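You operate a simulated robot arm through the tools that you are given. There is no shell and no other tool.

Carry out the task below with a simulated two-armed robot. There is one attempt and no reset: what you move stays moved.

TASK
Label the full bottle from the green rack on the label jig.
Fine: put it back; roller arm swung out, pull knob back. Where these are worked on the way, their far stop is far enough and under half their travel is too little: roller arm.

Only the result counts: the job must be done as asked and must still hold three seconds after the hand-in. Knocking over, shifting, dropping, spilling or breaking anything else fails it.

THE ROBOT
Two 7-joint arms with two-finger parallel grippers on one trunk that stands fixed in place. Base frame: the origin is at the foot of the trunk, x ahead of it, y to its left, z up. Lengths are in m, angles in degrees, forces in N, time in s.
The left shoulder is at [0.071, 0.156, 1.255], the right one opposite. Each reaches about 1.231 m from its shoulder. Payload 3.91 kg a hand.
The TCP of each hand is the grasp point between the finger pads, 0.03 m short of the fingertips. In the tool frame z runs along the fingers and y along their closing line. The gripper opens to 0.11 m. The fingers are 0.02 m wide and 0.01 m thick; the gripper's body (0.048 by 0.112 m) begins 0.055 m behind the TCP.
Orientation is that of the tool frame in the base frame, as a unit quaternion [w, x, y, z]. With the fingers straight down and closing along the base's y, the tool's x points along the base's -x, its y along +y and its z along -z.

THE INTERFACE
- The arms move only by the tool drive_tool. It takes "left_steps", "right_steps" or both (then of equal length, played together; a hand with none holds still); each is a list of rows, each a list of 7 numbers: the shift along the base's x, y, z in m, then the turn, a rotation vector about the base's x, y, z in degrees, then the finger opening in m, from 0 to 0.11. In form: [[dx, dy, dz, wx, wy, wz, gripper], ...]. A call has 1 to 20 rows; each row shifts and turns the commanded pose from where the row before left it. Each row takes 0.2 s and may step no farther than 0.05 m and 8.6 degrees from the row before; otherwise, or with a gripper value out of range, the whole call is refused. A pose out of reach is approached as far as the arm can. The call stops where the force on the tool passes 40 N (or 10 N more than at its start, if that is more) or the arm is blocked; 0.2 s more then pass. Each finger travels about 0.108 m/s and halts on what it meets, pressing with about 26 N; the grip force reading is that of the motor and also rises with nothing between the fingers. The clock runs only during rows and for 0.2 s after the last one: add rows that do not move to give the fingers time. The reply holds the time, the measured pose of the TCP, the force on the tool along the base axes, the opening and the grip force, in the units named above and with some noise, with the torque about the TCP (base axes, N m) and any sound that the robot's microphone picked up, and new pictures: "show" is both (left out), scene, wrist or none (wrist: the cameras of the hands that moved).
- Cameras (640 x 400 px; columns grow to the right, rows downward): "scene" is now at [0.1373, 0.0141, 1.4875]; the picture's right is [0.15, -0.99, 0.00], its down [-0.53, -0.08, -0.84] and it looks along [0.83, 0.13, -0.54] (base axes); focal length 369 px, centre (320, 200). "left" rides on the left gripper at [0.072, -0.017, -0.103] in its tool frame; the picture's right is [0.23, 0.97, 0.00], its down [-0.76, 0.18, -0.62] and it looks along [-0.61, 0.14, 0.78] (tool axes); focal length 222 px, centre (320, 200). "right" rides on the right gripper at [0.072, 0.017, -0.103] in its tool frame; the picture's right is [-0.23, 0.97, 0.00], its down [-0.76, -0.18, -0.62] and it looks along [-0.61, -0.14, 0.78] (tool axes); focal length 222 px, centre (320, 200). There is no depth. A picture from a camera that has moved, and an enlarged one, comes with that camera's place and axes in the base frame and with its lens.
- slide_trunk(by): slides the trunk up (or, below 0, down) by that many m; the arms and the scene camera ride with it, the base frame stays. It gives what a move gives, with no picture.
- aim_head(pan, tilt): turns the head with the scene camera to pan (to the left, within 86 degrees either way) and tilt (down, from -29 to 69), counted from straight ahead of the robot. It gives what a move gives, and a new picture of the scene camera.
- zoom(camera, box): a new picture of the part [left, top, right, bottom] of that camera's present view, enlarged. It takes no simulated time.
- sign_off(): hands the job in; it is judged then, once.

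Places have to be worked out from the pictures, the camera data and where the tool is seen. Open the grippers and draw the arms clear of the work before you hand the job in, unless the task says otherwise.

The tools are called as name(argument=value, ...) on one line, values as JSON. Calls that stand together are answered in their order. drive_tool: Moves the arms, as the interface text tells. Its arguments: {"type":"object","properties":{"left_steps":{"type":"array"},"right_steps":{"type":"array"},"show":{"type":"string","enum":["both","scene","wrist","none"]}},"required":[]} The other tools are called the same way: slide_trunk (by) moves the trunk up or down; aim_head (pan, tilt) turns the head that bears the scene camera; zoom (camera, box) takes an enlarged picture of a part of a camera's view; sign_off () hands the job in.

At the start:

```text
time_s: 0.0
left_ee_pos: [0.5313, 0.357, 1.1988]
left_tcp_rot: [0.0, 0.0, 1.0, 0.0]
left_contact_force: [0.4, 0.1, 0.0]
left_moment: [0.0, 0.03, 0.01]
left_opening: 0.1098
left_finger_force: 0.0
right_ee_pos: [0.5252, -0.1323, 1.1813]
right_tcp_rot: [0.0, -0.001, 1.0, 0.001]
right_contact_force: [0.0, 0.2, -0.3]
right_moment: [0.0, 0.0, -0.01]
right_opening: 0.1098
right_finger_force: 0.2
trunk travel left (down, up): [-0.7, 0.24]
head pan, tilt (commanded): [8.7, 32.5]
```

scene: 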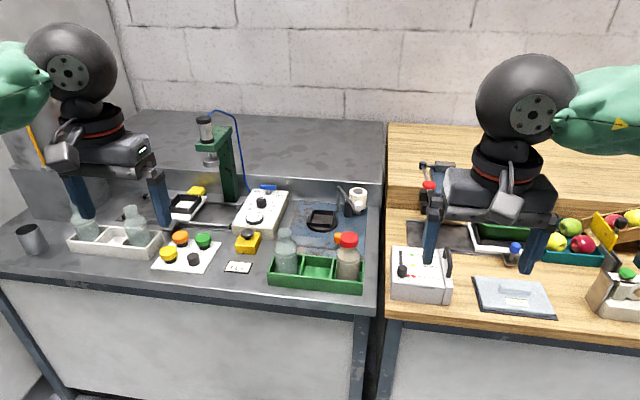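
right: 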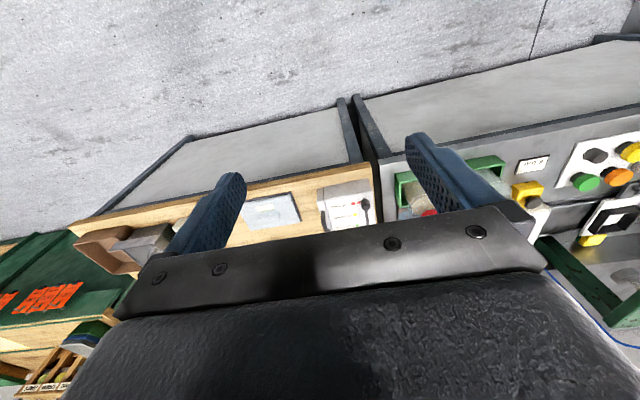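
left: 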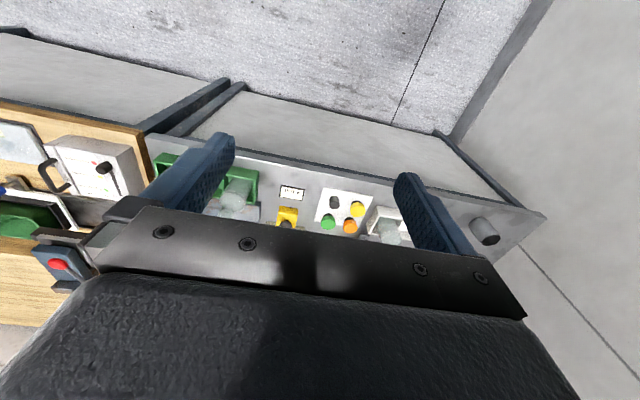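

I start by zooming into the scene to identify the green rack, the bottles and the label jig.

zoom(camera="scene", box=[220, 160, 400, 300])

zoom(camera="scene", box=[0, 100, 240, 300])

zoom(camera="scene", box=[380, 140, 640, 330])

```text
2.86 times, centred on (310, 230) of scene
camera zoom: at [0.1373, 0.0141, 1.4875], right [0.15, -0.99, 0.0], down [-0.53, -0.08, -0.84], along [0.83, 0.13, -0.54], focal length 1054 px, centre (349, 114)
```

zoom: 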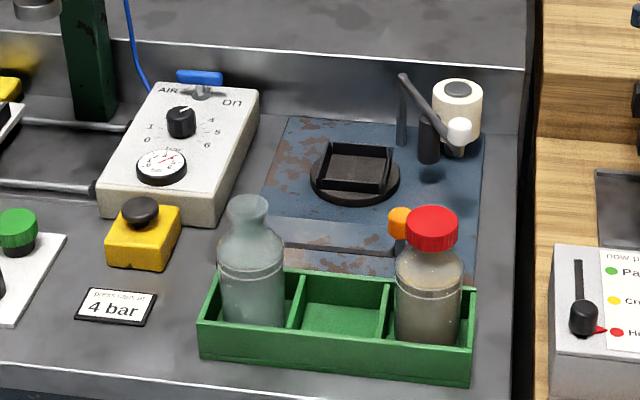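

```text
2.00 times, centred on (120, 200) of scene
camera zoom: at [0.1373, 0.0141, 1.4875], right [0.15, -0.99, 0.0], down [-0.53, -0.08, -0.84], along [0.83, 0.13, -0.54], focal length 738 px, centre (720, 200)
```

zoom: 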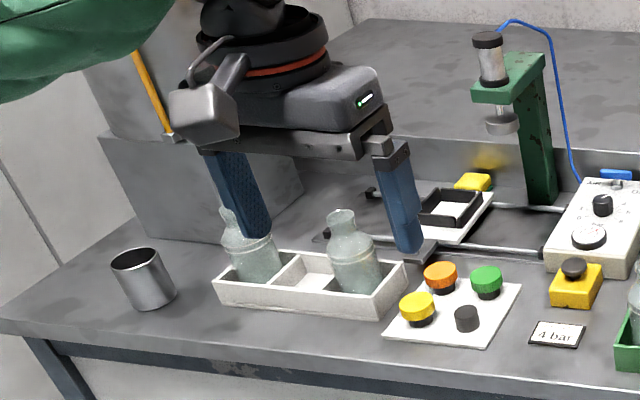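

```text
2.11 times, centred on (510, 235) of scene
camera zoom: at [0.1373, 0.0141, 1.4875], right [0.15, -0.99, 0.0], down [-0.53, -0.08, -0.84], along [0.83, 0.13, -0.54], focal length 777 px, centre (-80, 126)
```

zoom: 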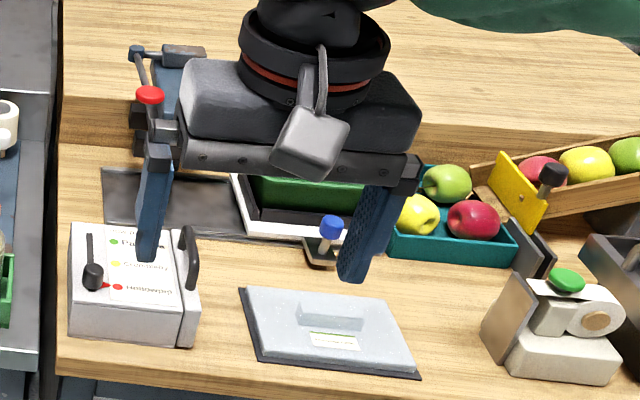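

The green rack's right bottle (red cap, brown content) looks like the full one; the jig is the blue plate with the black nest behind. I zoom tighter on each.

zoom(camera="scene", box=[285, 170, 385, 232])

zoom(camera="scene", box=[262, 222, 372, 298])

```text
6.40 times, centred on (335, 201) of scene
camera zoom: at [0.1373, 0.0141, 1.4875], right [0.15, -0.99, 0.0], down [-0.53, -0.08, -0.84], along [0.83, 0.13, -0.54], focal length 2362 px, centre (224, 194)
```

zoom: 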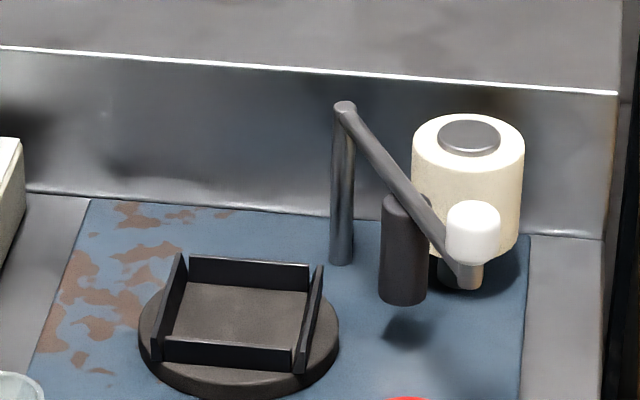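

```text
5.26 times, centred on (317, 260) of scene
camera zoom: at [0.1373, 0.0141, 1.4875], right [0.15, -0.99, 0.0], down [-0.53, -0.08, -0.84], along [0.83, 0.13, -0.54], focal length 1943 px, centre (336, -116)
```

zoom: 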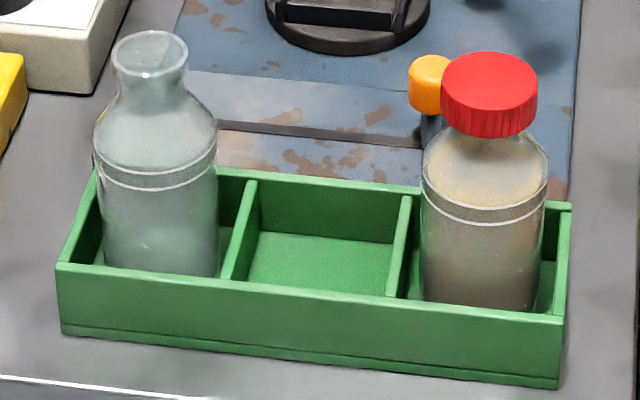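

The jig has a post with a horizontal arm (white roller/knob at its end), a label roll behind, and an orange knob at the front. I move the left hand forward, well above the table (z≈0.80 by triangulation), to get a closer view with its camera.

drive_tool(left_steps=[[0.031, -0.032, -0.006, 0, 0, 0, 0.11], [0.031, -0.032, -0.006, 0, 0, 0, 0.11], [0.031, -0.032, -0.006, 0, 0, 0, 0.11], [0.031, -0.032, -0.006, 0, 0, 0, 0.11], [0.031, -0.032, -0.006, 0, 0, 0, 0.11], [0.031, -0.032, -0.006, 0, 0, 0, 0.11], [0.031, -0.032, -0.006, 0, 0, 0, 0.11], [0.031, -0.032, -0.006, 0, 0, 0, 0.11]])

```text
time_s: 1.8
left_ee_pos: [0.7796, 0.1035, 1.1529]
left_tcp_rot: [-0.001, -0.001, 1.0, 0.0]
left_contact_force: [0.5, -1.0, -0.7]
left_moment: [-0.02, 0.01, 0.01]
left_opening: 0.1101
left_finger_force: 0.1
right_ee_pos: [0.5273, -0.1325, 1.1808]
right_tcp_rot: [-0.001, 0.0, 1.0, 0.002]
right_contact_force: [0.3, -0.2, -0.1]
right_moment: [0.01, 0.02, -0.02]
right_opening: 0.1098
right_finger_force: 0.0
trunk travel left (down, up): [-0.7, 0.24]
head pan, tilt (commanded): [8.7, 32.5]
camera scene: at [0.1386, 0.0123, 1.4873], right [0.15, -0.99, 0.0], down [-0.53, -0.08, -0.84], along [0.83, 0.13, -0.54], focal length 369 px, centre (320, 200)
camera left: at [0.7075, 0.085, 1.2552], right [-0.23, 0.97, 0.0], down [0.76, 0.18, 0.62], along [0.61, 0.14, -0.78], focal length 222 px, centre (320, 200)
```

scene: 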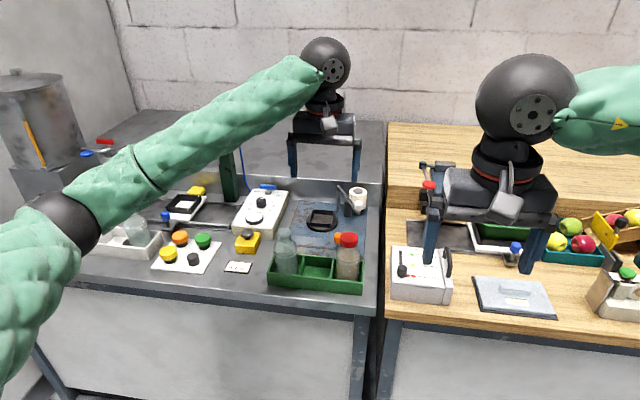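
left: 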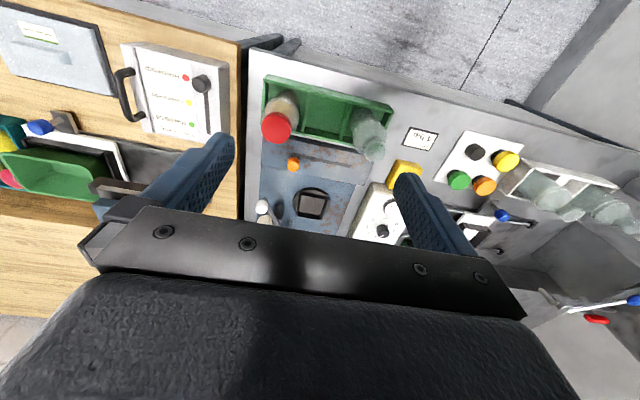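

The left camera now sees the jig between the fingers. I zoom in there.

zoom(camera="left", box=[240, 60, 400, 240])

zoom(camera="left", box=[240, 140, 370, 230])

```text
2.22 times, centred on (320, 150) of left
camera zoom: at [0.7075, 0.085, 1.2552], right [-0.23, 0.97, 0.0], down [0.76, 0.18, 0.62], along [0.61, 0.14, -0.78], focal length 494 px, centre (320, 311)
```

zoom: 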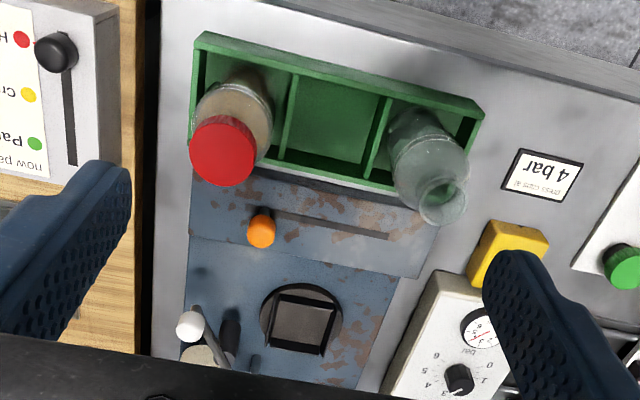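

```text
4.44 times, centred on (305, 185) of left
camera zoom: at [0.7075, 0.085, 1.2552], right [-0.23, 0.97, 0.0], down [0.76, 0.18, 0.62], along [0.61, 0.14, -0.78], focal length 987 px, centre (387, 267)
```

zoom: 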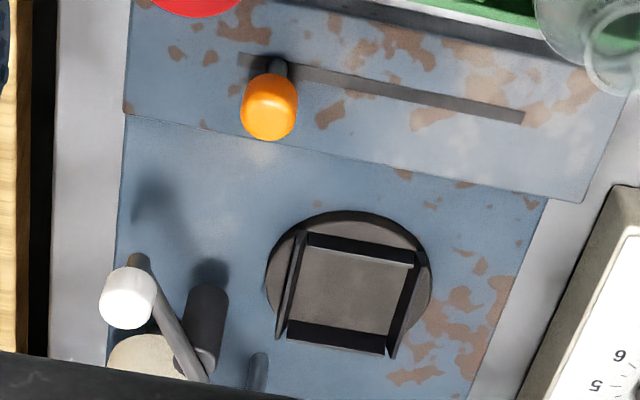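

Slot for the orange knob runs sideways (+y), the nest sits on a round turntable, and the red-capped bottle's cap top is about (0.837, 0.051, 0.942). I tilt the left hand forward so its camera gets a flatter view of the jig's roller arm and post.

drive_tool(left_steps=[[0.01, 0, -0.025, 0, -7.5, 0, 0.11], [0.01, 0, -0.025, 0, -7.5, 0, 0.11], [0.01, 0, -0.025, 0, -7.5, 0, 0.11], [0.01, 0, -0.025, 0, -7.5, 0, 0.11], [0, 0, 0, 0, 0, 0, 0.11]], show="wrist")

zoom(camera="left", box=[240, 90, 400, 240])

```text
time_s: 3.0
left_ee_pos: [0.823, 0.1033, 1.0511]
left_tcp_rot: [0.259, 0.001, 0.966, -0.001]
left_contact_force: [0.0, 0.0, 0.8]
left_moment: [0.02, -0.01, -0.01]
left_opening: 0.1102
left_finger_force: 0.1
right_ee_pos: [0.5254, -0.1316, 1.1827]
right_tcp_rot: [0.0, 0.0, 1.0, 0.0]
right_contact_force: [-0.4, -0.2, -0.1]
right_moment: [0.02, -0.02, 0.03]
right_opening: 0.11
right_finger_force: 0.1
trunk travel left (down, up): [-0.7, 0.24]
head pan, tilt (commanded): [8.7, 32.5]
camera left: at [0.7066, 0.0861, 1.1036], right [-0.2, 0.97, -0.11], down [0.35, 0.18, 0.92], along [0.92, 0.14, -0.37], focal length 222 px, centre (320, 200)
```

left: 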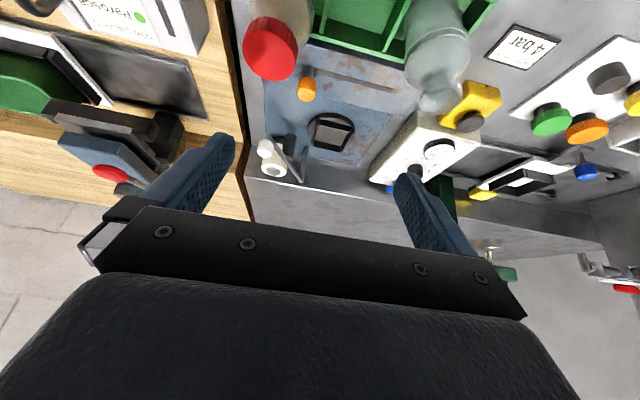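

```text
2.67 times, centred on (320, 165) of left
camera zoom: at [0.7066, 0.0861, 1.1036], right [-0.2, 0.97, -0.11], down [0.35, 0.18, 0.92], along [0.92, 0.14, -0.37], focal length 592 px, centre (320, 293)
```

zoom: 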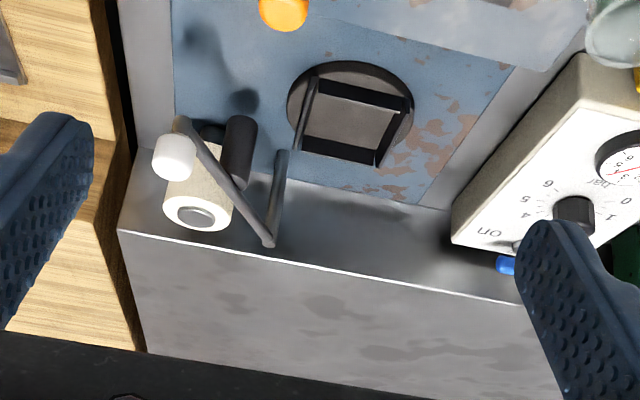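

I zoom further on the roller arm and knob.

zoom(camera="left", box=[248, 95, 352, 160])

zoom(camera="left", box=[240, 0, 400, 100])

```text
6.15 times, centred on (300, 128) of left
camera zoom: at [0.7066, 0.0861, 1.1036], right [-0.2, 0.97, -0.11], down [0.35, 0.18, 0.92], along [0.92, 0.14, -0.37], focal length 1367 px, centre (443, 646)
```

zoom: 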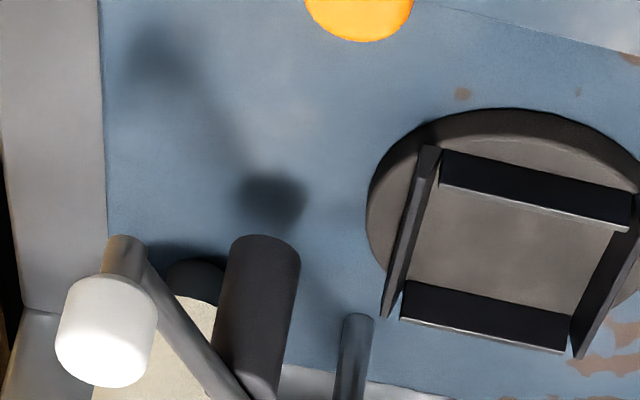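

```text
4.00 times, centred on (320, 50) of left
camera zoom: at [0.7066, 0.0861, 1.1036], right [-0.2, 0.97, -0.11], down [0.35, 0.18, 0.92], along [0.92, 0.14, -0.37], focal length 888 px, centre (320, 800)
```

zoom: 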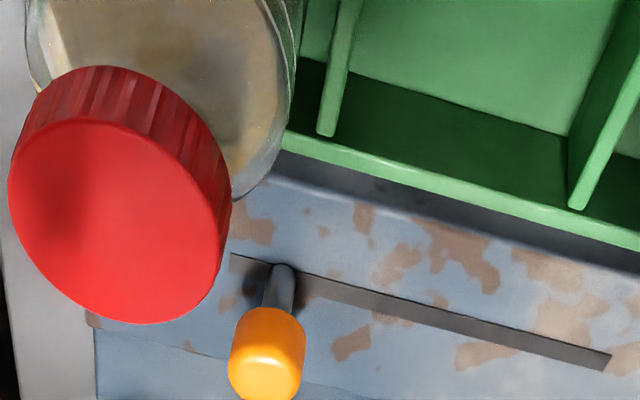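

Geometry so far: post ≈ (1.163, 0.108), arm at z≈0.88 with a dark roller hanging mid-arm and white handle knob at its end (1.019, 0.038, 0.91); nest ≈ (1.077, 0.150), floor z≈0.805; orange knob ≈ (0.944, 0.085, 0.845), slot running +y. I now straighten the hand and hover above the red-capped bottle.

drive_tool(left_steps=[[0.003, -0.012, 0.005, 0, 7.5, 0, 0.11], [0.003, -0.013, 0.005, 0, 7.5, 0, 0.11], [0.004, -0.013, 0.0, 0, 7.5, 0, 0.11], [0.004, -0.014, -0.01, 0, 7.5, 0, 0.11], [0, 0, -0.02, 0, 0, 0, 0.11], [0, 0, 0, 0, 0, 0, 0.11]])

zoom(camera="left", box=[200, 80, 440, 230])

```text
time_s: 4.4
left_ee_pos: [0.8329, 0.0499, 1.0304]
left_tcp_rot: [-0.001, 0.0, 1.0, 0.0]
left_contact_force: [0.0, 0.2, 0.3]
left_moment: [0.0, 0.0, -0.03]
left_opening: 0.11
left_finger_force: 0.0
right_ee_pos: [0.5261, -0.1337, 1.1815]
right_tcp_rot: [0.0, -0.001, 1.0, 0.0]
right_contact_force: [-0.3, 0.1, 0.0]
right_moment: [-0.02, -0.01, 0.0]
right_opening: 0.1102
right_finger_force: 0.0
trunk travel left (down, up): [-0.7, 0.24]
head pan, tilt (commanded): [8.7, 32.5]
camera scene: at [0.1376, 0.0131, 1.4875], right [0.15, -0.99, 0.0], down [-0.53, -0.08, -0.84], along [0.83, 0.13, -0.54], focal length 369 px, centre (320, 200)
camera left: at [0.7605, 0.0324, 1.1334], right [-0.23, 0.97, 0.0], down [0.76, 0.18, 0.62], along [0.61, 0.14, -0.78], focal length 222 px, centre (320, 200)
```

scene: 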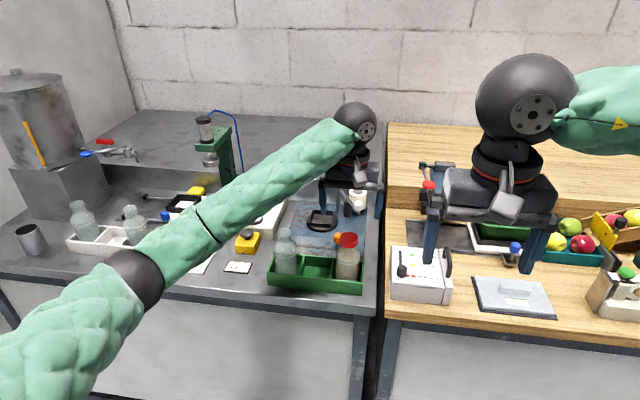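
left: 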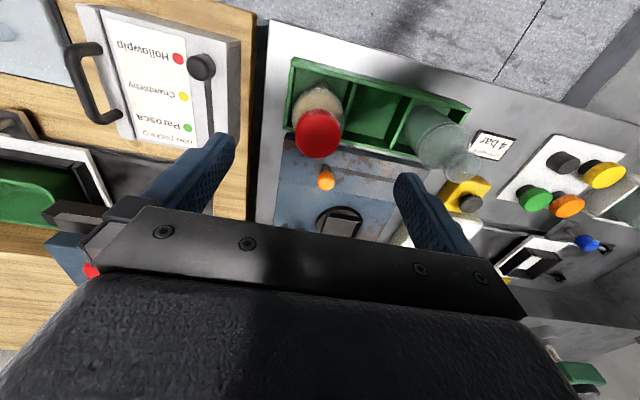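

```text
2.67 times, centred on (320, 155) of left
camera zoom: at [0.7605, 0.0324, 1.1334], right [-0.23, 0.97, 0.0], down [0.76, 0.18, 0.62], along [0.61, 0.14, -0.78], focal length 592 px, centre (320, 320)
```

zoom: 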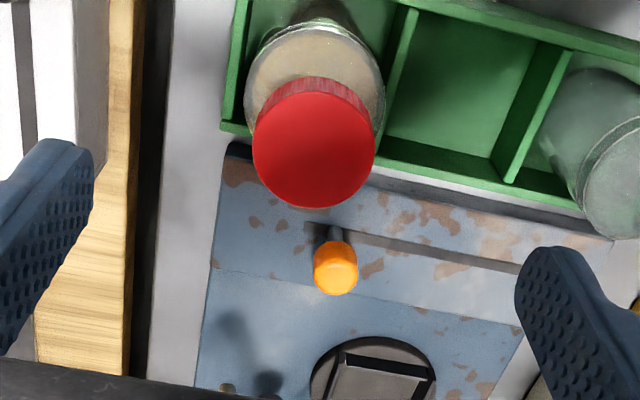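

Cap centre projects to about (0.838, 0.049) at z≈0.94, right under the TCP. I shift 5 mm forward and descend partway, straddling the cap.

drive_tool(left_steps=[[0.005, 0, -0.02, 0, 0, 0, 0.11], [0, 0, -0.03, 0, 0, 0, 0.11], [0, 0, -0.03, 0, 0, 0, 0.11], [0, 0, 0, 0, 0, 0, 0.11]])

zoom(camera="left", box=[200, 80, 440, 230])

zoom(camera="scene", box=[300, 180, 400, 300])

```text
time_s: 5.4
left_ee_pos: [0.8348, 0.052, 0.9502]
left_tcp_rot: [0.0, 0.0, 1.0, -0.001]
left_contact_force: [0.9, 0.1, 0.1]
left_moment: [0.04, 0.02, 0.03]
left_opening: 0.1101
left_finger_force: 0.0
right_ee_pos: [0.5257, -0.1327, 1.1812]
right_tcp_rot: [0.0, 0.0, 1.0, 0.0]
right_contact_force: [-0.1, 0.3, 0.1]
right_moment: [0.02, 0.0, 0.0]
right_opening: 0.1102
right_finger_force: 0.1
trunk travel left (down, up): [-0.7, 0.24]
head pan, tilt (commanded): [8.7, 32.5]
camera scene: at [0.1373, 0.0137, 1.4875], right [0.15, -0.99, 0.0], down [-0.53, -0.08, -0.84], along [0.83, 0.13, -0.54], focal length 369 px, centre (320, 200)
camera left: at [0.7619, 0.034, 1.0534], right [-0.23, 0.97, 0.0], down [0.76, 0.18, 0.62], along [0.61, 0.14, -0.78], focal length 222 px, centre (320, 200)
```

scene: 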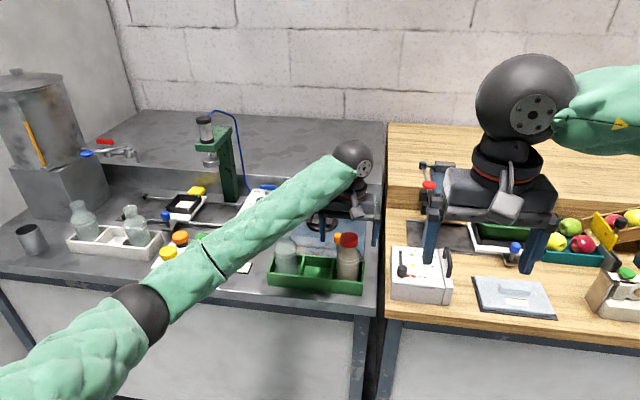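
left: 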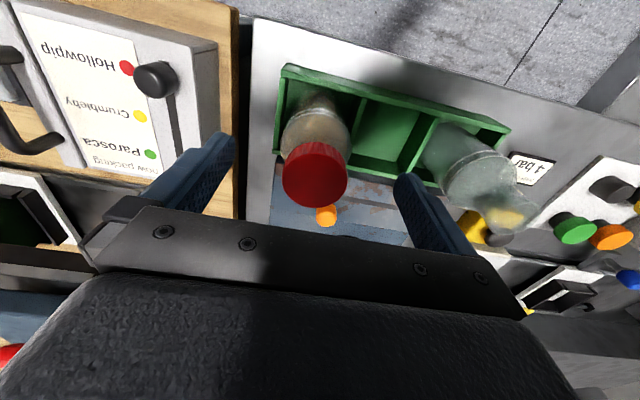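

```text
2.67 times, centred on (320, 155) of left
camera zoom: at [0.7619, 0.034, 1.0534], right [-0.23, 0.97, 0.0], down [0.76, 0.18, 0.62], along [0.61, 0.14, -0.78], focal length 592 px, centre (320, 320)
```

zoom: 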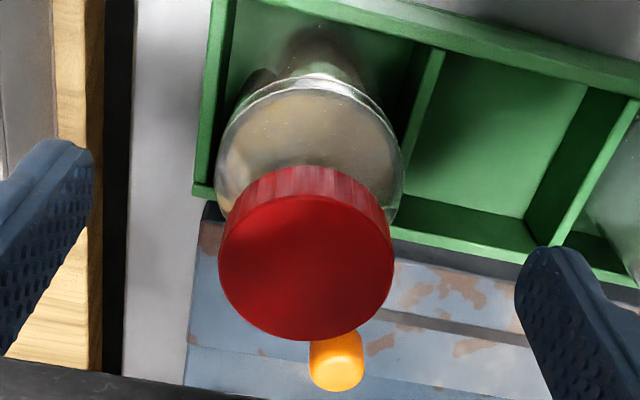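

```text
3.33 times, centred on (350, 240) of scene
camera zoom: at [0.1373, 0.0137, 1.4875], right [0.15, -0.99, 0.0], down [-0.53, -0.08, -0.84], along [0.83, 0.13, -0.54], focal length 1230 px, centre (220, 67)
```

zoom: 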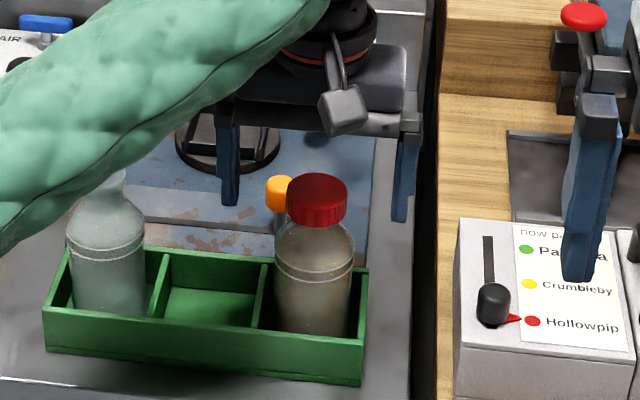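

Cap is centred between the fingers (cap top z≈0.935, bottle axis ≈ (0.841, 0.049)). I descend to TCP z≈0.891 so the fingertips reach the straight body above the rack wall, still with fingers open.

drive_tool(left_steps=[[0.003, -0.001, -0.02, 0, 0, 0, 0.11], [0, 0, -0.02, 0, 0, 0, 0.11], [0, 0, -0.02, 0, 0, 0, 0.11], [0, 0, 0, 0, 0, 0, 0.11]])

zoom(camera="left", box=[200, 80, 440, 230])

zoom(camera="scene", box=[300, 180, 400, 300])

```text
time_s: 6.4
left_ee_pos: [0.8386, 0.0498, 0.8918]
left_tcp_rot: [0.0, 0.001, 1.0, 0.0]
left_contact_force: [0.1, -0.4, 0.4]
left_moment: [-0.02, 0.0, 0.02]
left_opening: 0.11
left_finger_force: 0.0
right_ee_pos: [0.5252, -0.1303, 1.1822]
right_tcp_rot: [0.001, 0.0, 1.0, 0.0]
right_contact_force: [-0.7, 0.1, 0.2]
right_moment: [0.01, 0.05, 0.0]
right_opening: 0.1099
right_finger_force: 0.0
trunk travel left (down, up): [-0.7, 0.24]
head pan, tilt (commanded): [8.7, 32.5]
camera scene: at [0.1373, 0.0138, 1.4875], right [0.15, -0.99, 0.0], down [-0.53, -0.08, -0.84], along [0.83, 0.13, -0.54], focal length 369 px, centre (320, 200)
camera left: at [0.765, 0.0316, 0.9947], right [-0.23, 0.97, 0.0], down [0.76, 0.18, 0.62], along [0.61, 0.14, -0.78], focal length 222 px, centre (320, 200)
```

scene: 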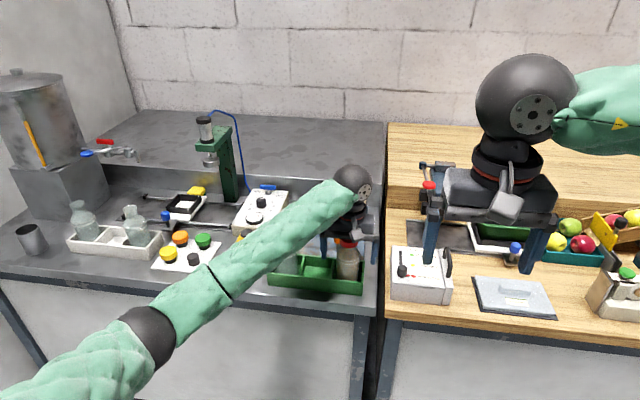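
left: 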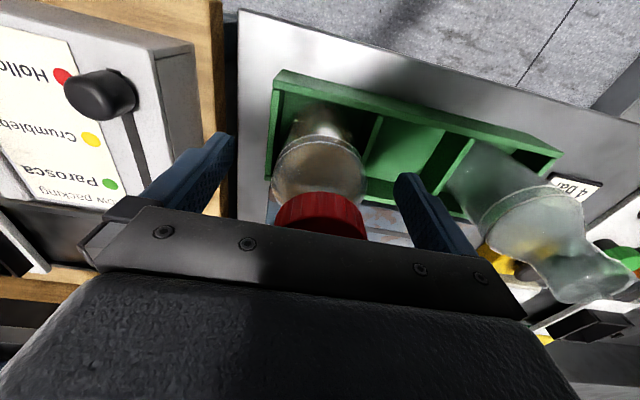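

```text
2.67 times, centred on (320, 155) of left
camera zoom: at [0.765, 0.0316, 0.9947], right [-0.23, 0.97, 0.0], down [0.76, 0.18, 0.62], along [0.61, 0.14, -0.78], focal length 592 px, centre (320, 320)
```

zoom: 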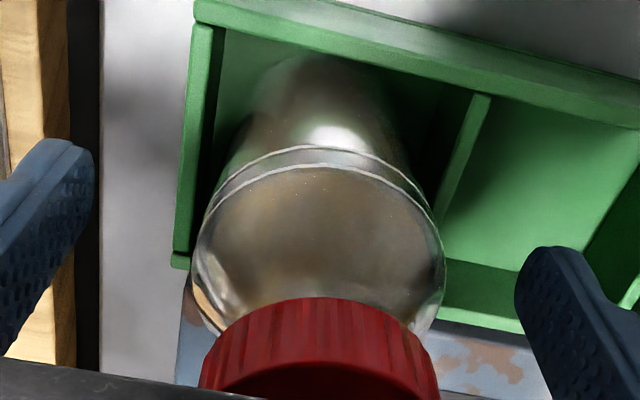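

```text
3.33 times, centred on (350, 240) of scene
camera zoom: at [0.1373, 0.0138, 1.4875], right [0.15, -0.99, 0.0], down [-0.53, -0.08, -0.84], along [0.83, 0.13, -0.54], focal length 1230 px, centre (220, 67)
```

zoom: 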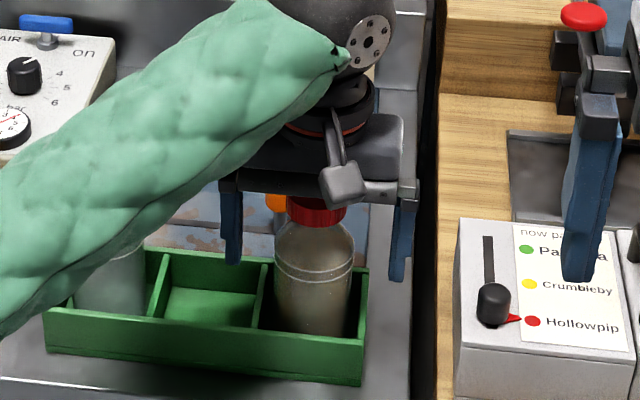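

Body ring at z≈0.885 and fingertips at 0.862. I lower 5 mm more and close on the bottle body.

drive_tool(left_steps=[[0, 0, -0.005, 0, 0, 0, 0.11], [0, 0, 0, 0, 0, 0, 0.075], [0, 0, 0, 0, 0, 0, 0.05], [0, 0, 0, 0, 0, 0, 0.05], [0, 0, 0, 0, 0, 0, 0.05]])

zoom(camera="scene", box=[300, 180, 400, 300])

```text
time_s: 7.6
left_ee_pos: [0.8388, 0.0484, 0.8861]
left_tcp_rot: [0.0, 0.0, 1.0, 0.0]
left_contact_force: [0.3, 0.8, -0.5]
left_moment: [-0.05, 0.04, -0.02]
left_opening: 0.0585
left_finger_force: 25.9
right_ee_pos: [0.5273, -0.132, 1.1823]
right_tcp_rot: [0.0, 0.0, 1.0, 0.0]
right_contact_force: [0.4, -0.1, 0.0]
right_moment: [0.03, 0.03, 0.0]
right_opening: 0.1096
right_finger_force: 0.0
trunk travel left (down, up): [-0.7, 0.24]
head pan, tilt (commanded): [8.7, 32.5]
camera scene: at [0.1375, 0.0139, 1.4874], right [0.15, -0.99, 0.0], down [-0.53, -0.08, -0.84], along [0.83, 0.13, -0.54], focal length 369 px, centre (320, 200)
camera left: at [0.7658, 0.0318, 0.9886], right [-0.23, 0.97, 0.0], down [0.76, 0.18, 0.62], along [0.61, 0.14, -0.78], focal length 222 px, centre (320, 200)
```

scene: 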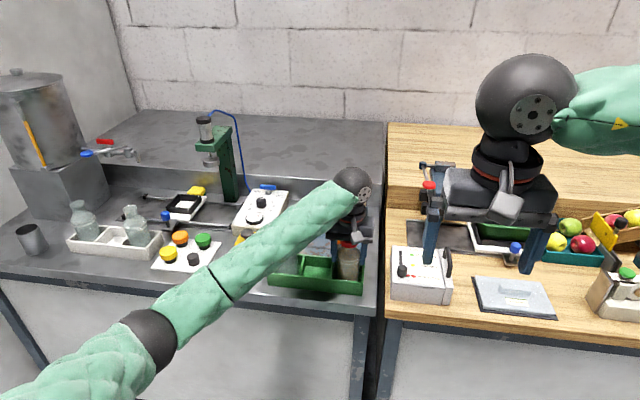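
left: 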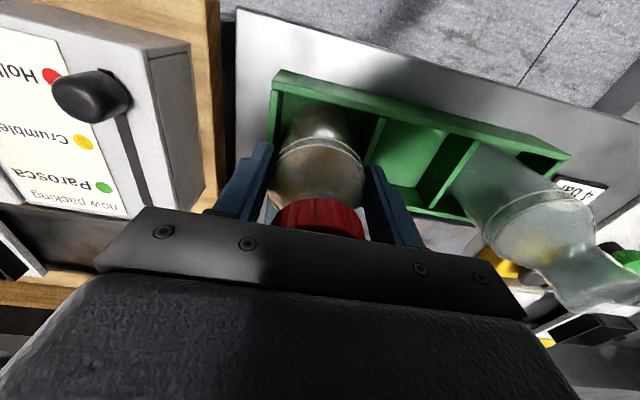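

```text
3.33 times, centred on (350, 240) of scene
camera zoom: at [0.1375, 0.0139, 1.4874], right [0.15, -0.99, 0.0], down [-0.53, -0.08, -0.84], along [0.83, 0.13, -0.54], focal length 1230 px, centre (220, 67)
```

zoom: 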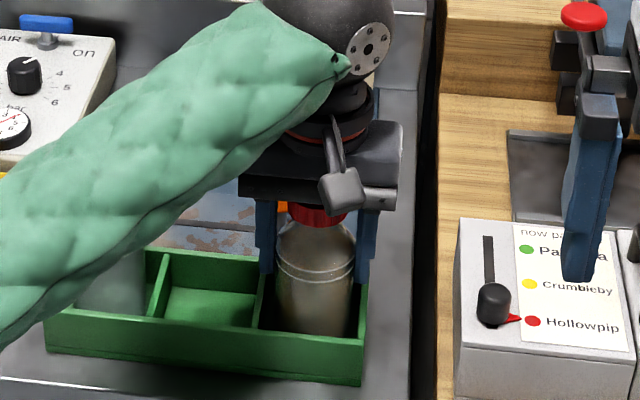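

Gripped at 0.0585 m opening with 26 N. I lift gently and check weight and slippage.

drive_tool(left_steps=[[0, 0, 0.01, 0, 0, 0, 0.05], [0, 0, 0.02, 0, 0, 0, 0.05], [0, 0, 0.03, 0, 0, 0, 0.05], [0, 0, 0.03, 0, 0, 0, 0.05], [0, 0, 0.03, 0, 0, 0, 0.05], [0, 0, 0.01, 0, 0, 0, 0.05], [0, 0, 0, 0, 0, 0, 0.05]])

zoom(camera="scene", box=[280, 150, 400, 300])

zoom(camera="left", box=[200, 80, 440, 230])

```text
time_s: 9.2
left_ee_pos: [0.8417, 0.0502, 1.0154]
left_tcp_rot: [0.0, 0.0, 1.0, 0.0]
left_contact_force: [0.1, 0.2, -4.3]
left_moment: [0.0, 0.03, 0.02]
left_opening: 0.0588
left_finger_force: 26.0
right_ee_pos: [0.5276, -0.1319, 1.1821]
right_tcp_rot: [0.0, 0.0, 1.0, 0.0]
right_contact_force: [0.3, 1.0, 0.2]
right_moment: [-0.04, -0.01, 0.01]
right_opening: 0.1099
right_finger_force: 0.0
trunk travel left (down, up): [-0.7, 0.24]
head pan, tilt (commanded): [8.7, 32.5]
camera scene: at [0.1379, 0.0139, 1.4874], right [0.15, -0.99, 0.0], down [-0.53, -0.08, -0.84], along [0.83, 0.13, -0.54], focal length 369 px, centre (320, 200)
camera left: at [0.7687, 0.0336, 1.1193], right [-0.23, 0.97, 0.0], down [0.76, 0.18, 0.62], along [0.61, 0.14, -0.78], focal length 222 px, centre (320, 200)
```

scene: 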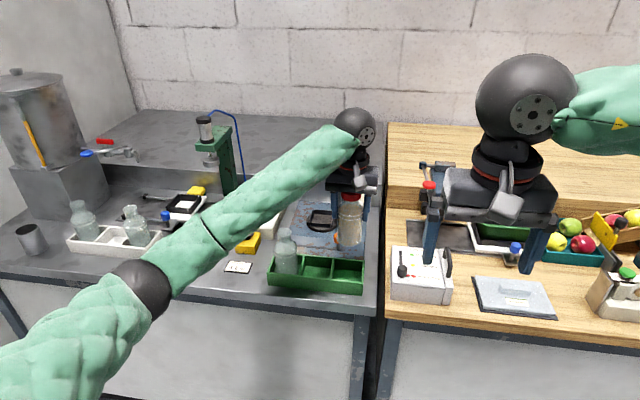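
left: 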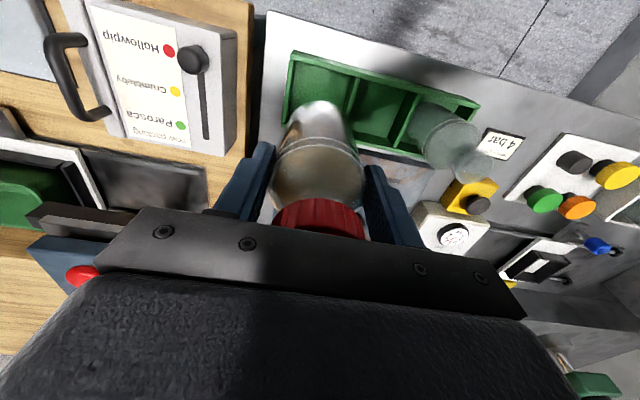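

```text
2.67 times, centred on (340, 225) of scene
camera zoom: at [0.1379, 0.0139, 1.4874], right [0.15, -0.99, 0.0], down [-0.53, -0.08, -0.84], along [0.83, 0.13, -0.54], focal length 984 px, centre (267, 133)
```

zoom: 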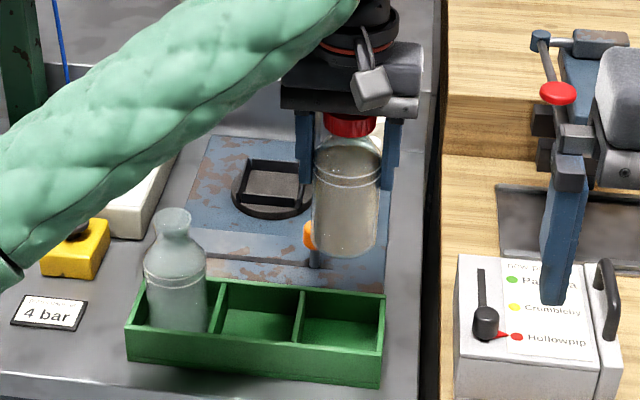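

```text
2.67 times, centred on (320, 155) of left
camera zoom: at [0.7687, 0.0336, 1.1193], right [-0.23, 0.97, 0.0], down [0.76, 0.18, 0.62], along [0.61, 0.14, -0.78], focal length 592 px, centre (320, 320)
```

zoom: 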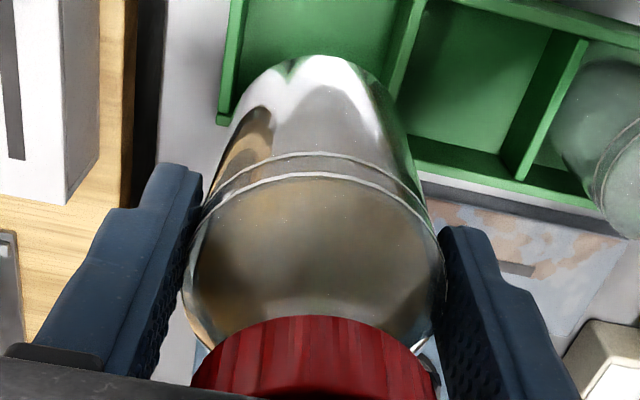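

Bottle is held (≈4.3 N) and hangs straight; bottom ≈0.087 m below the TCP. Before carrying it over, I zoom on the nest from the scene camera to refine its position.

zoom(camera="scene", box=[296, 190, 360, 230])

```text
10.00 times, centred on (328, 210) of scene
camera zoom: at [0.1379, 0.0139, 1.4874], right [0.15, -0.99, 0.0], down [-0.53, -0.08, -0.84], along [0.83, 0.13, -0.54], focal length 3691 px, centre (240, 100)
```

zoom: 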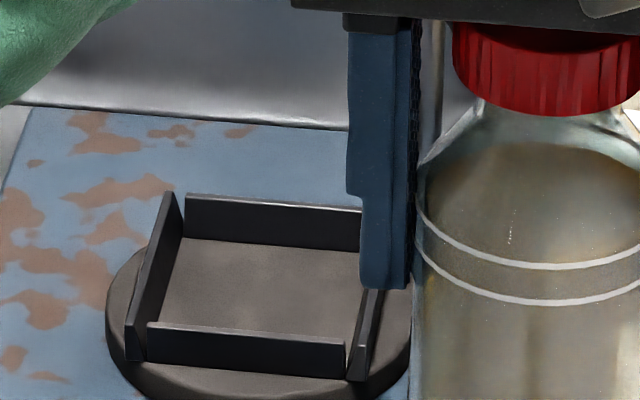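

Nest refined: centre ≈ (1.080, 0.1505), wall tops ≈0.823, floor ≈0.805, axis-aligned. I carry the bottle over at a safe height (bottle bottom ≈0.94).

drive_tool(left_steps=[[0.02, 0.01, 0.008, 0, 0, 0, 0.05], [0.035, 0.015, 0.006, 0, 0, 0, 0.05], [0.035, 0.015, 0, 0, 0, 0, 0.05], [0.035, 0.015, 0, 0, 0, 0, 0.05], [0.035, 0.015, 0, 0, 0, 0, 0.05], [0.035, 0.015, 0, 0, 0, 0, 0.05], [0.025, 0.01, 0, 0, 0, 0, 0.05], [0.017, 0.006, 0, 0, 0, 0, 0.05], [0, 0, 0, 0, 0, 0, 0.05]])

zoom(camera="scene", box=[270, 120, 400, 250])

zoom(camera="left", box=[200, 80, 440, 230])

```text
time_s: 11.2
left_ee_pos: [1.0783, 0.1518, 1.0296]
left_tcp_rot: [-0.001, 0.001, 1.0, 0.0]
left_contact_force: [-1.6, -0.8, -3.9]
left_moment: [0.0, 0.02, -0.01]
left_opening: 0.0585
left_finger_force: 26.0
right_ee_pos: [0.5266, -0.1316, 1.1819]
right_tcp_rot: [0.0, 0.0, 1.0, 0.0]
right_contact_force: [-0.1, 0.4, 1.4]
right_moment: [0.0, 0.01, 0.01]
right_opening: 0.1101
right_finger_force: 0.0
trunk travel left (down, up): [-0.7, 0.24]
head pan, tilt (commanded): [8.7, 32.5]
camera scene: at [0.138, 0.0143, 1.4874], right [0.15, -0.99, 0.0], down [-0.53, -0.08, -0.84], along [0.83, 0.13, -0.54], focal length 369 px, centre (320, 200)
camera left: at [1.0053, 0.135, 1.1314], right [-0.23, 0.97, 0.0], down [0.76, 0.18, 0.62], along [0.61, 0.14, -0.78], focal length 222 px, centre (320, 200)
```

scene: 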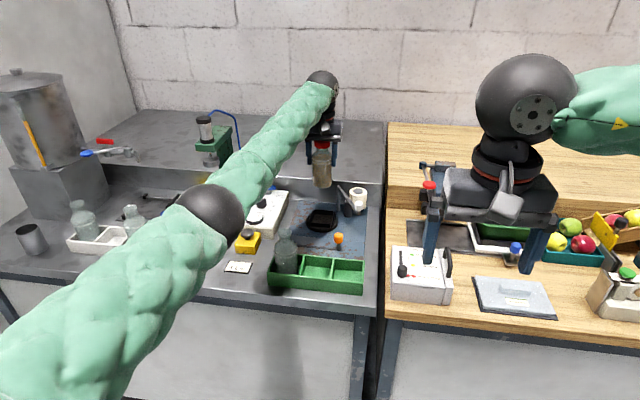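
left: 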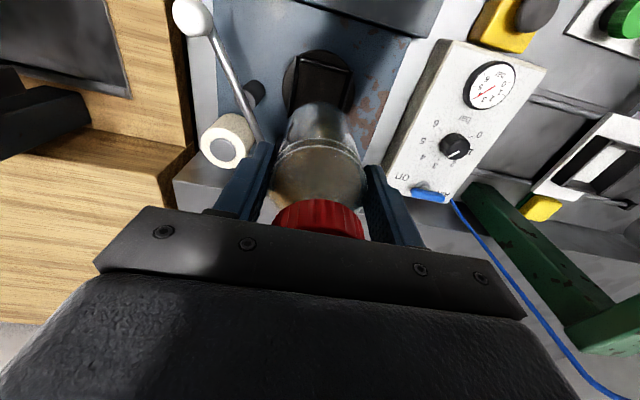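

```text
3.08 times, centred on (335, 185) of scene
camera zoom: at [0.138, 0.0143, 1.4874], right [0.15, -0.99, 0.0], down [-0.53, -0.08, -0.84], along [0.83, 0.13, -0.54], focal length 1136 px, centre (274, 246)
```

zoom: 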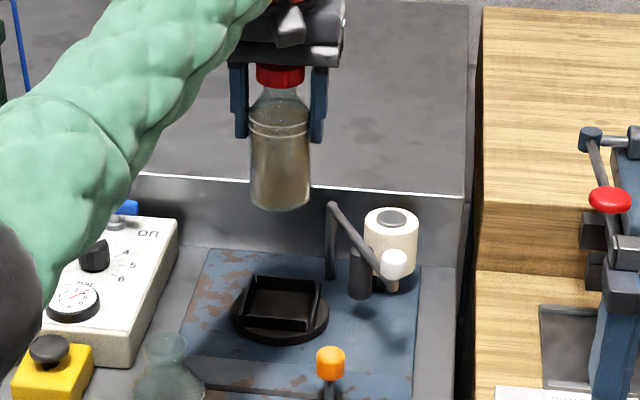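

```text
2.67 times, centred on (320, 155) of left
camera zoom: at [1.0053, 0.135, 1.1314], right [-0.23, 0.97, 0.0], down [0.76, 0.18, 0.62], along [0.61, 0.14, -0.78], focal length 592 px, centre (320, 320)
```

zoom: 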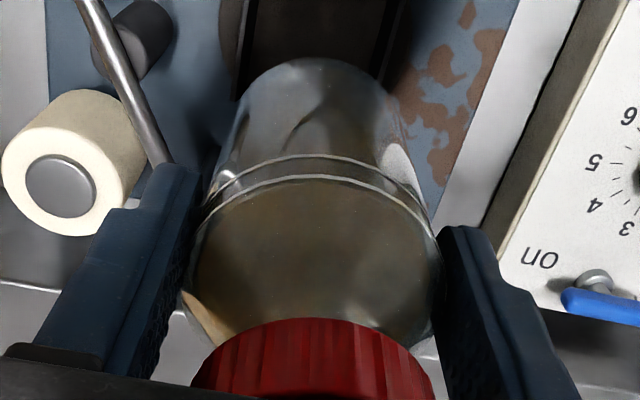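

Reach is fine. I zoom into the wrist view above the bottle to see the nest's visible edges.

zoom(camera="left", box=[240, 30, 400, 140])

zoom(camera="scene", box=[296, 190, 360, 230])

```text
3.64 times, centred on (320, 85) of left
camera zoom: at [1.0053, 0.135, 1.1314], right [-0.23, 0.97, 0.0], down [0.76, 0.18, 0.62], along [0.61, 0.14, -0.78], focal length 808 px, centre (320, 618)
```

zoom: 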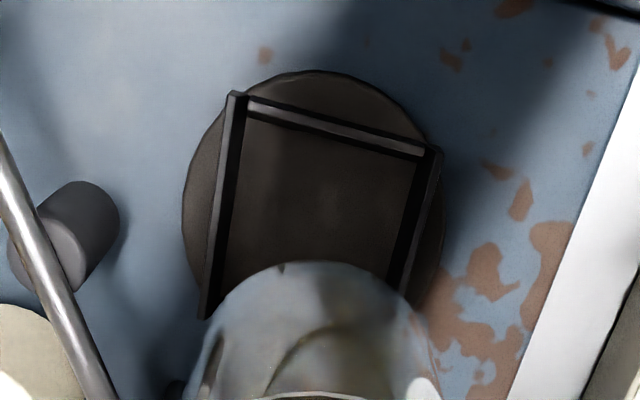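

```text
10.00 times, centred on (328, 210) of scene
camera zoom: at [0.138, 0.0143, 1.4874], right [0.15, -0.99, 0.0], down [-0.53, -0.08, -0.84], along [0.83, 0.13, -0.54], focal length 3691 px, centre (240, 100)
```

zoom: 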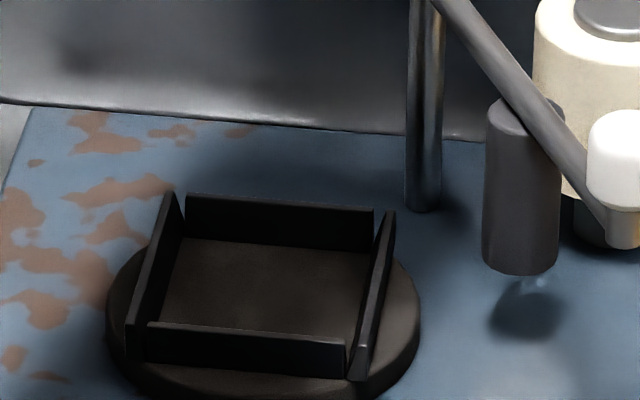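

Nest inner walls: y ≈ 0.120–0.181, x ≈ 1.044–1.112, so centre ≈ (1.078, 0.151); the bottle axis is right about there. I lower until the bottle bottom is ~15 mm above the walls and check.

drive_tool(left_steps=[[0, 0, -0.025, 0, 0, 0, 0.05], [0, 0, -0.03, 0, 0, 0, 0.05], [0, 0, -0.03, 0, 0, 0, 0.05], [0, 0, -0.02, 0, 0, 0, 0.05], [0, 0, 0, 0, 0, 0, 0.05]])

zoom(camera="scene", box=[290, 170, 370, 230])

zoom(camera="left", box=[240, 30, 400, 140])

```text
time_s: 12.4
left_ee_pos: [1.0786, 0.1525, 0.9245]
left_tcp_rot: [-0.001, 0.0, 1.0, 0.0]
left_contact_force: [0.1, 0.5, -4.3]
left_moment: [-0.01, 0.03, 0.02]
left_opening: 0.0586
left_finger_force: 25.8
right_ee_pos: [0.5259, -0.1315, 1.181]
right_tcp_rot: [0.0, 0.0, 1.0, 0.0]
right_contact_force: [-0.1, -0.2, 0.8]
right_moment: [0.05, -0.03, 0.02]
right_opening: 0.11
right_finger_force: 0.0
trunk travel left (down, up): [-0.7, 0.24]
head pan, tilt (commanded): [8.7, 32.5]
camera scene: at [0.1377, 0.0138, 1.4874], right [0.15, -0.99, 0.0], down [-0.53, -0.08, -0.84], along [0.83, 0.13, -0.54], focal length 369 px, centre (320, 200)
camera left: at [1.0058, 0.1343, 1.0273], right [-0.23, 0.97, 0.0], down [0.76, 0.18, 0.62], along [0.61, 0.14, -0.78], focal length 222 px, centre (320, 200)
```

scene: 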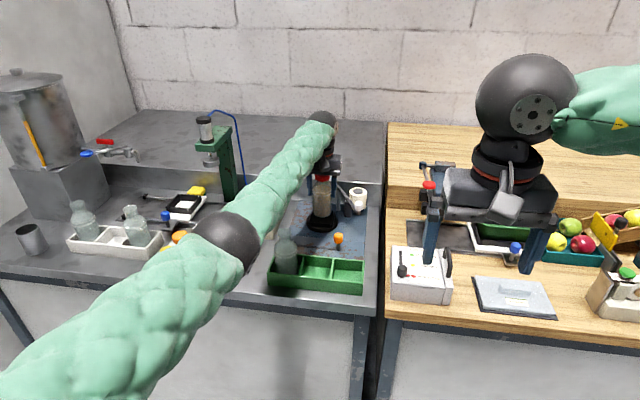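
left: 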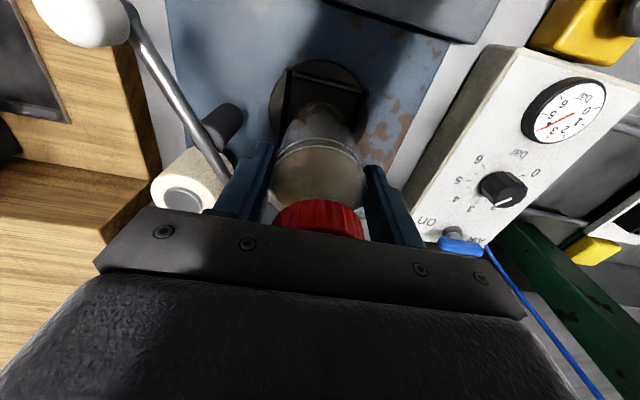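

```text
6.67 times, centred on (330, 200) of scene
camera zoom: at [0.1377, 0.0138, 1.4874], right [0.15, -0.99, 0.0], down [-0.53, -0.08, -0.84], along [0.83, 0.13, -0.54], focal length 2461 px, centre (253, 200)
```

zoom: 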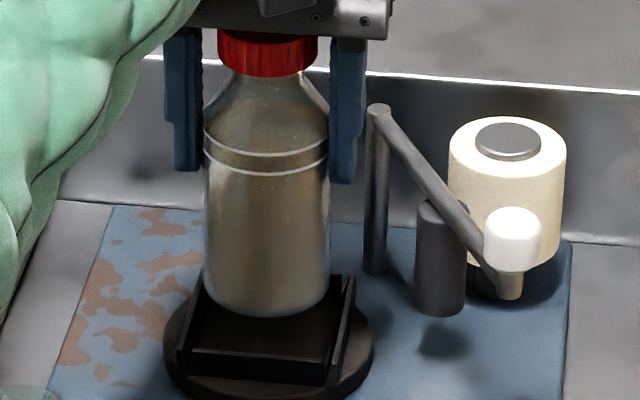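

```text
3.64 times, centred on (320, 85) of left
camera zoom: at [1.0058, 0.1343, 1.0273], right [-0.23, 0.97, 0.0], down [0.76, 0.18, 0.62], along [0.61, 0.14, -0.78], focal length 808 px, centre (320, 618)
```

zoom: 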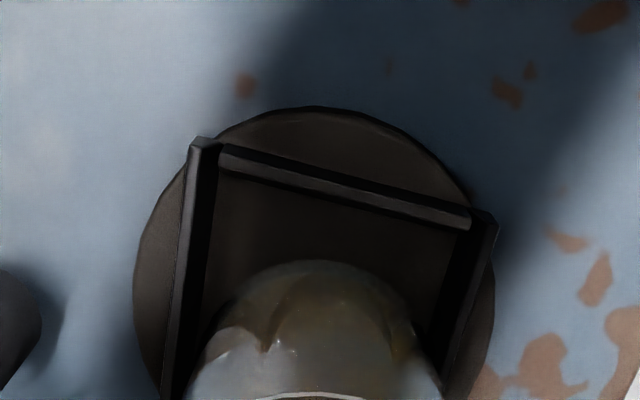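

Bottle sits a hair above the wall tops and looks well centred, maybe 1 mm left and 1–2 mm far. I nudge slightly and descend in small steps watching force.

drive_tool(left_steps=[[-0.0015, -0.001, -0.004, 0, 0, 0, 0.05], [0, 0, -0.004, 0, 0, 0, 0.05], [0, 0, -0.003, 0, 0, 0, 0.05], [0, 0, 0, 0, 0, 0, 0.05]])

zoom(camera="scene", box=[296, 190, 360, 230])

zoom(camera="left", box=[240, 30, 400, 140])

```text
time_s: 13.4
left_ee_pos: [1.0777, 0.1489, 0.9123]
left_tcp_rot: [-0.001, 0.0, 1.0, 0.0]
left_contact_force: [0.4, -0.1, -3.9]
left_moment: [0.0, 0.03, -0.01]
left_opening: 0.0587
left_finger_force: 25.5
right_ee_pos: [0.5272, -0.1309, 1.1812]
right_tcp_rot: [0.001, 0.0, 1.0, 0.0]
right_contact_force: [0.3, -0.3, -0.5]
right_moment: [0.05, 0.02, -0.02]
right_opening: 0.1099
right_finger_force: 0.1
trunk travel left (down, up): [-0.7, 0.24]
head pan, tilt (commanded): [8.7, 32.5]
camera scene: at [0.138, 0.0139, 1.4874], right [0.15, -0.99, 0.0], down [-0.53, -0.08, -0.84], along [0.83, 0.13, -0.54], focal length 369 px, centre (320, 200)
camera left: at [1.0047, 0.1319, 1.0153], right [-0.23, 0.97, 0.0], down [0.76, 0.18, 0.62], along [0.61, 0.14, -0.78], focal length 222 px, centre (320, 200)
```

scene: 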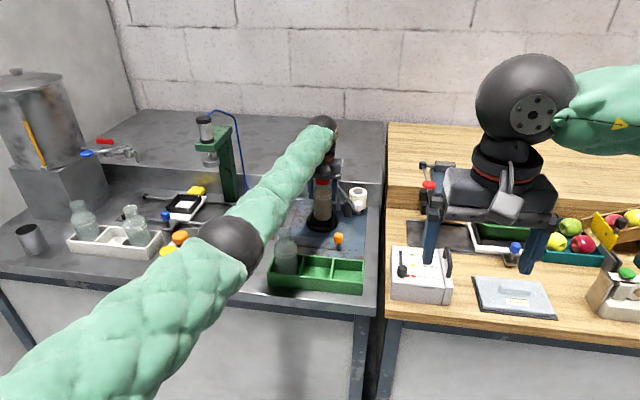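
left: 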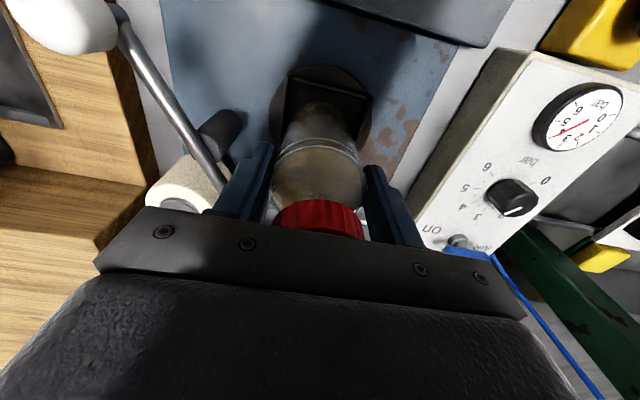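

```text
10.00 times, centred on (328, 210) of scene
camera zoom: at [0.138, 0.0139, 1.4874], right [0.15, -0.99, 0.0], down [-0.53, -0.08, -0.84], along [0.83, 0.13, -0.54], focal length 3691 px, centre (240, 100)
```

zoom: 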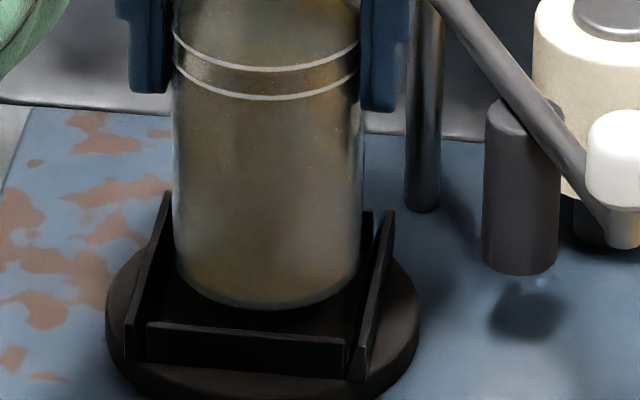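

```text
3.64 times, centred on (320, 85) of left
camera zoom: at [1.0047, 0.1319, 1.0153], right [-0.23, 0.97, 0.0], down [0.76, 0.18, 0.62], along [0.61, 0.14, -0.78], focal length 808 px, centre (320, 618)
```

zoom: 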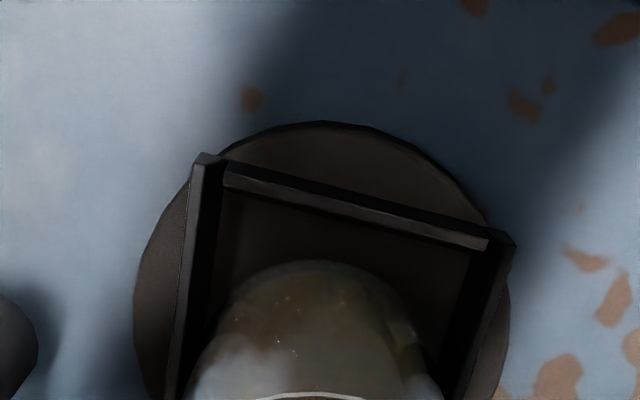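

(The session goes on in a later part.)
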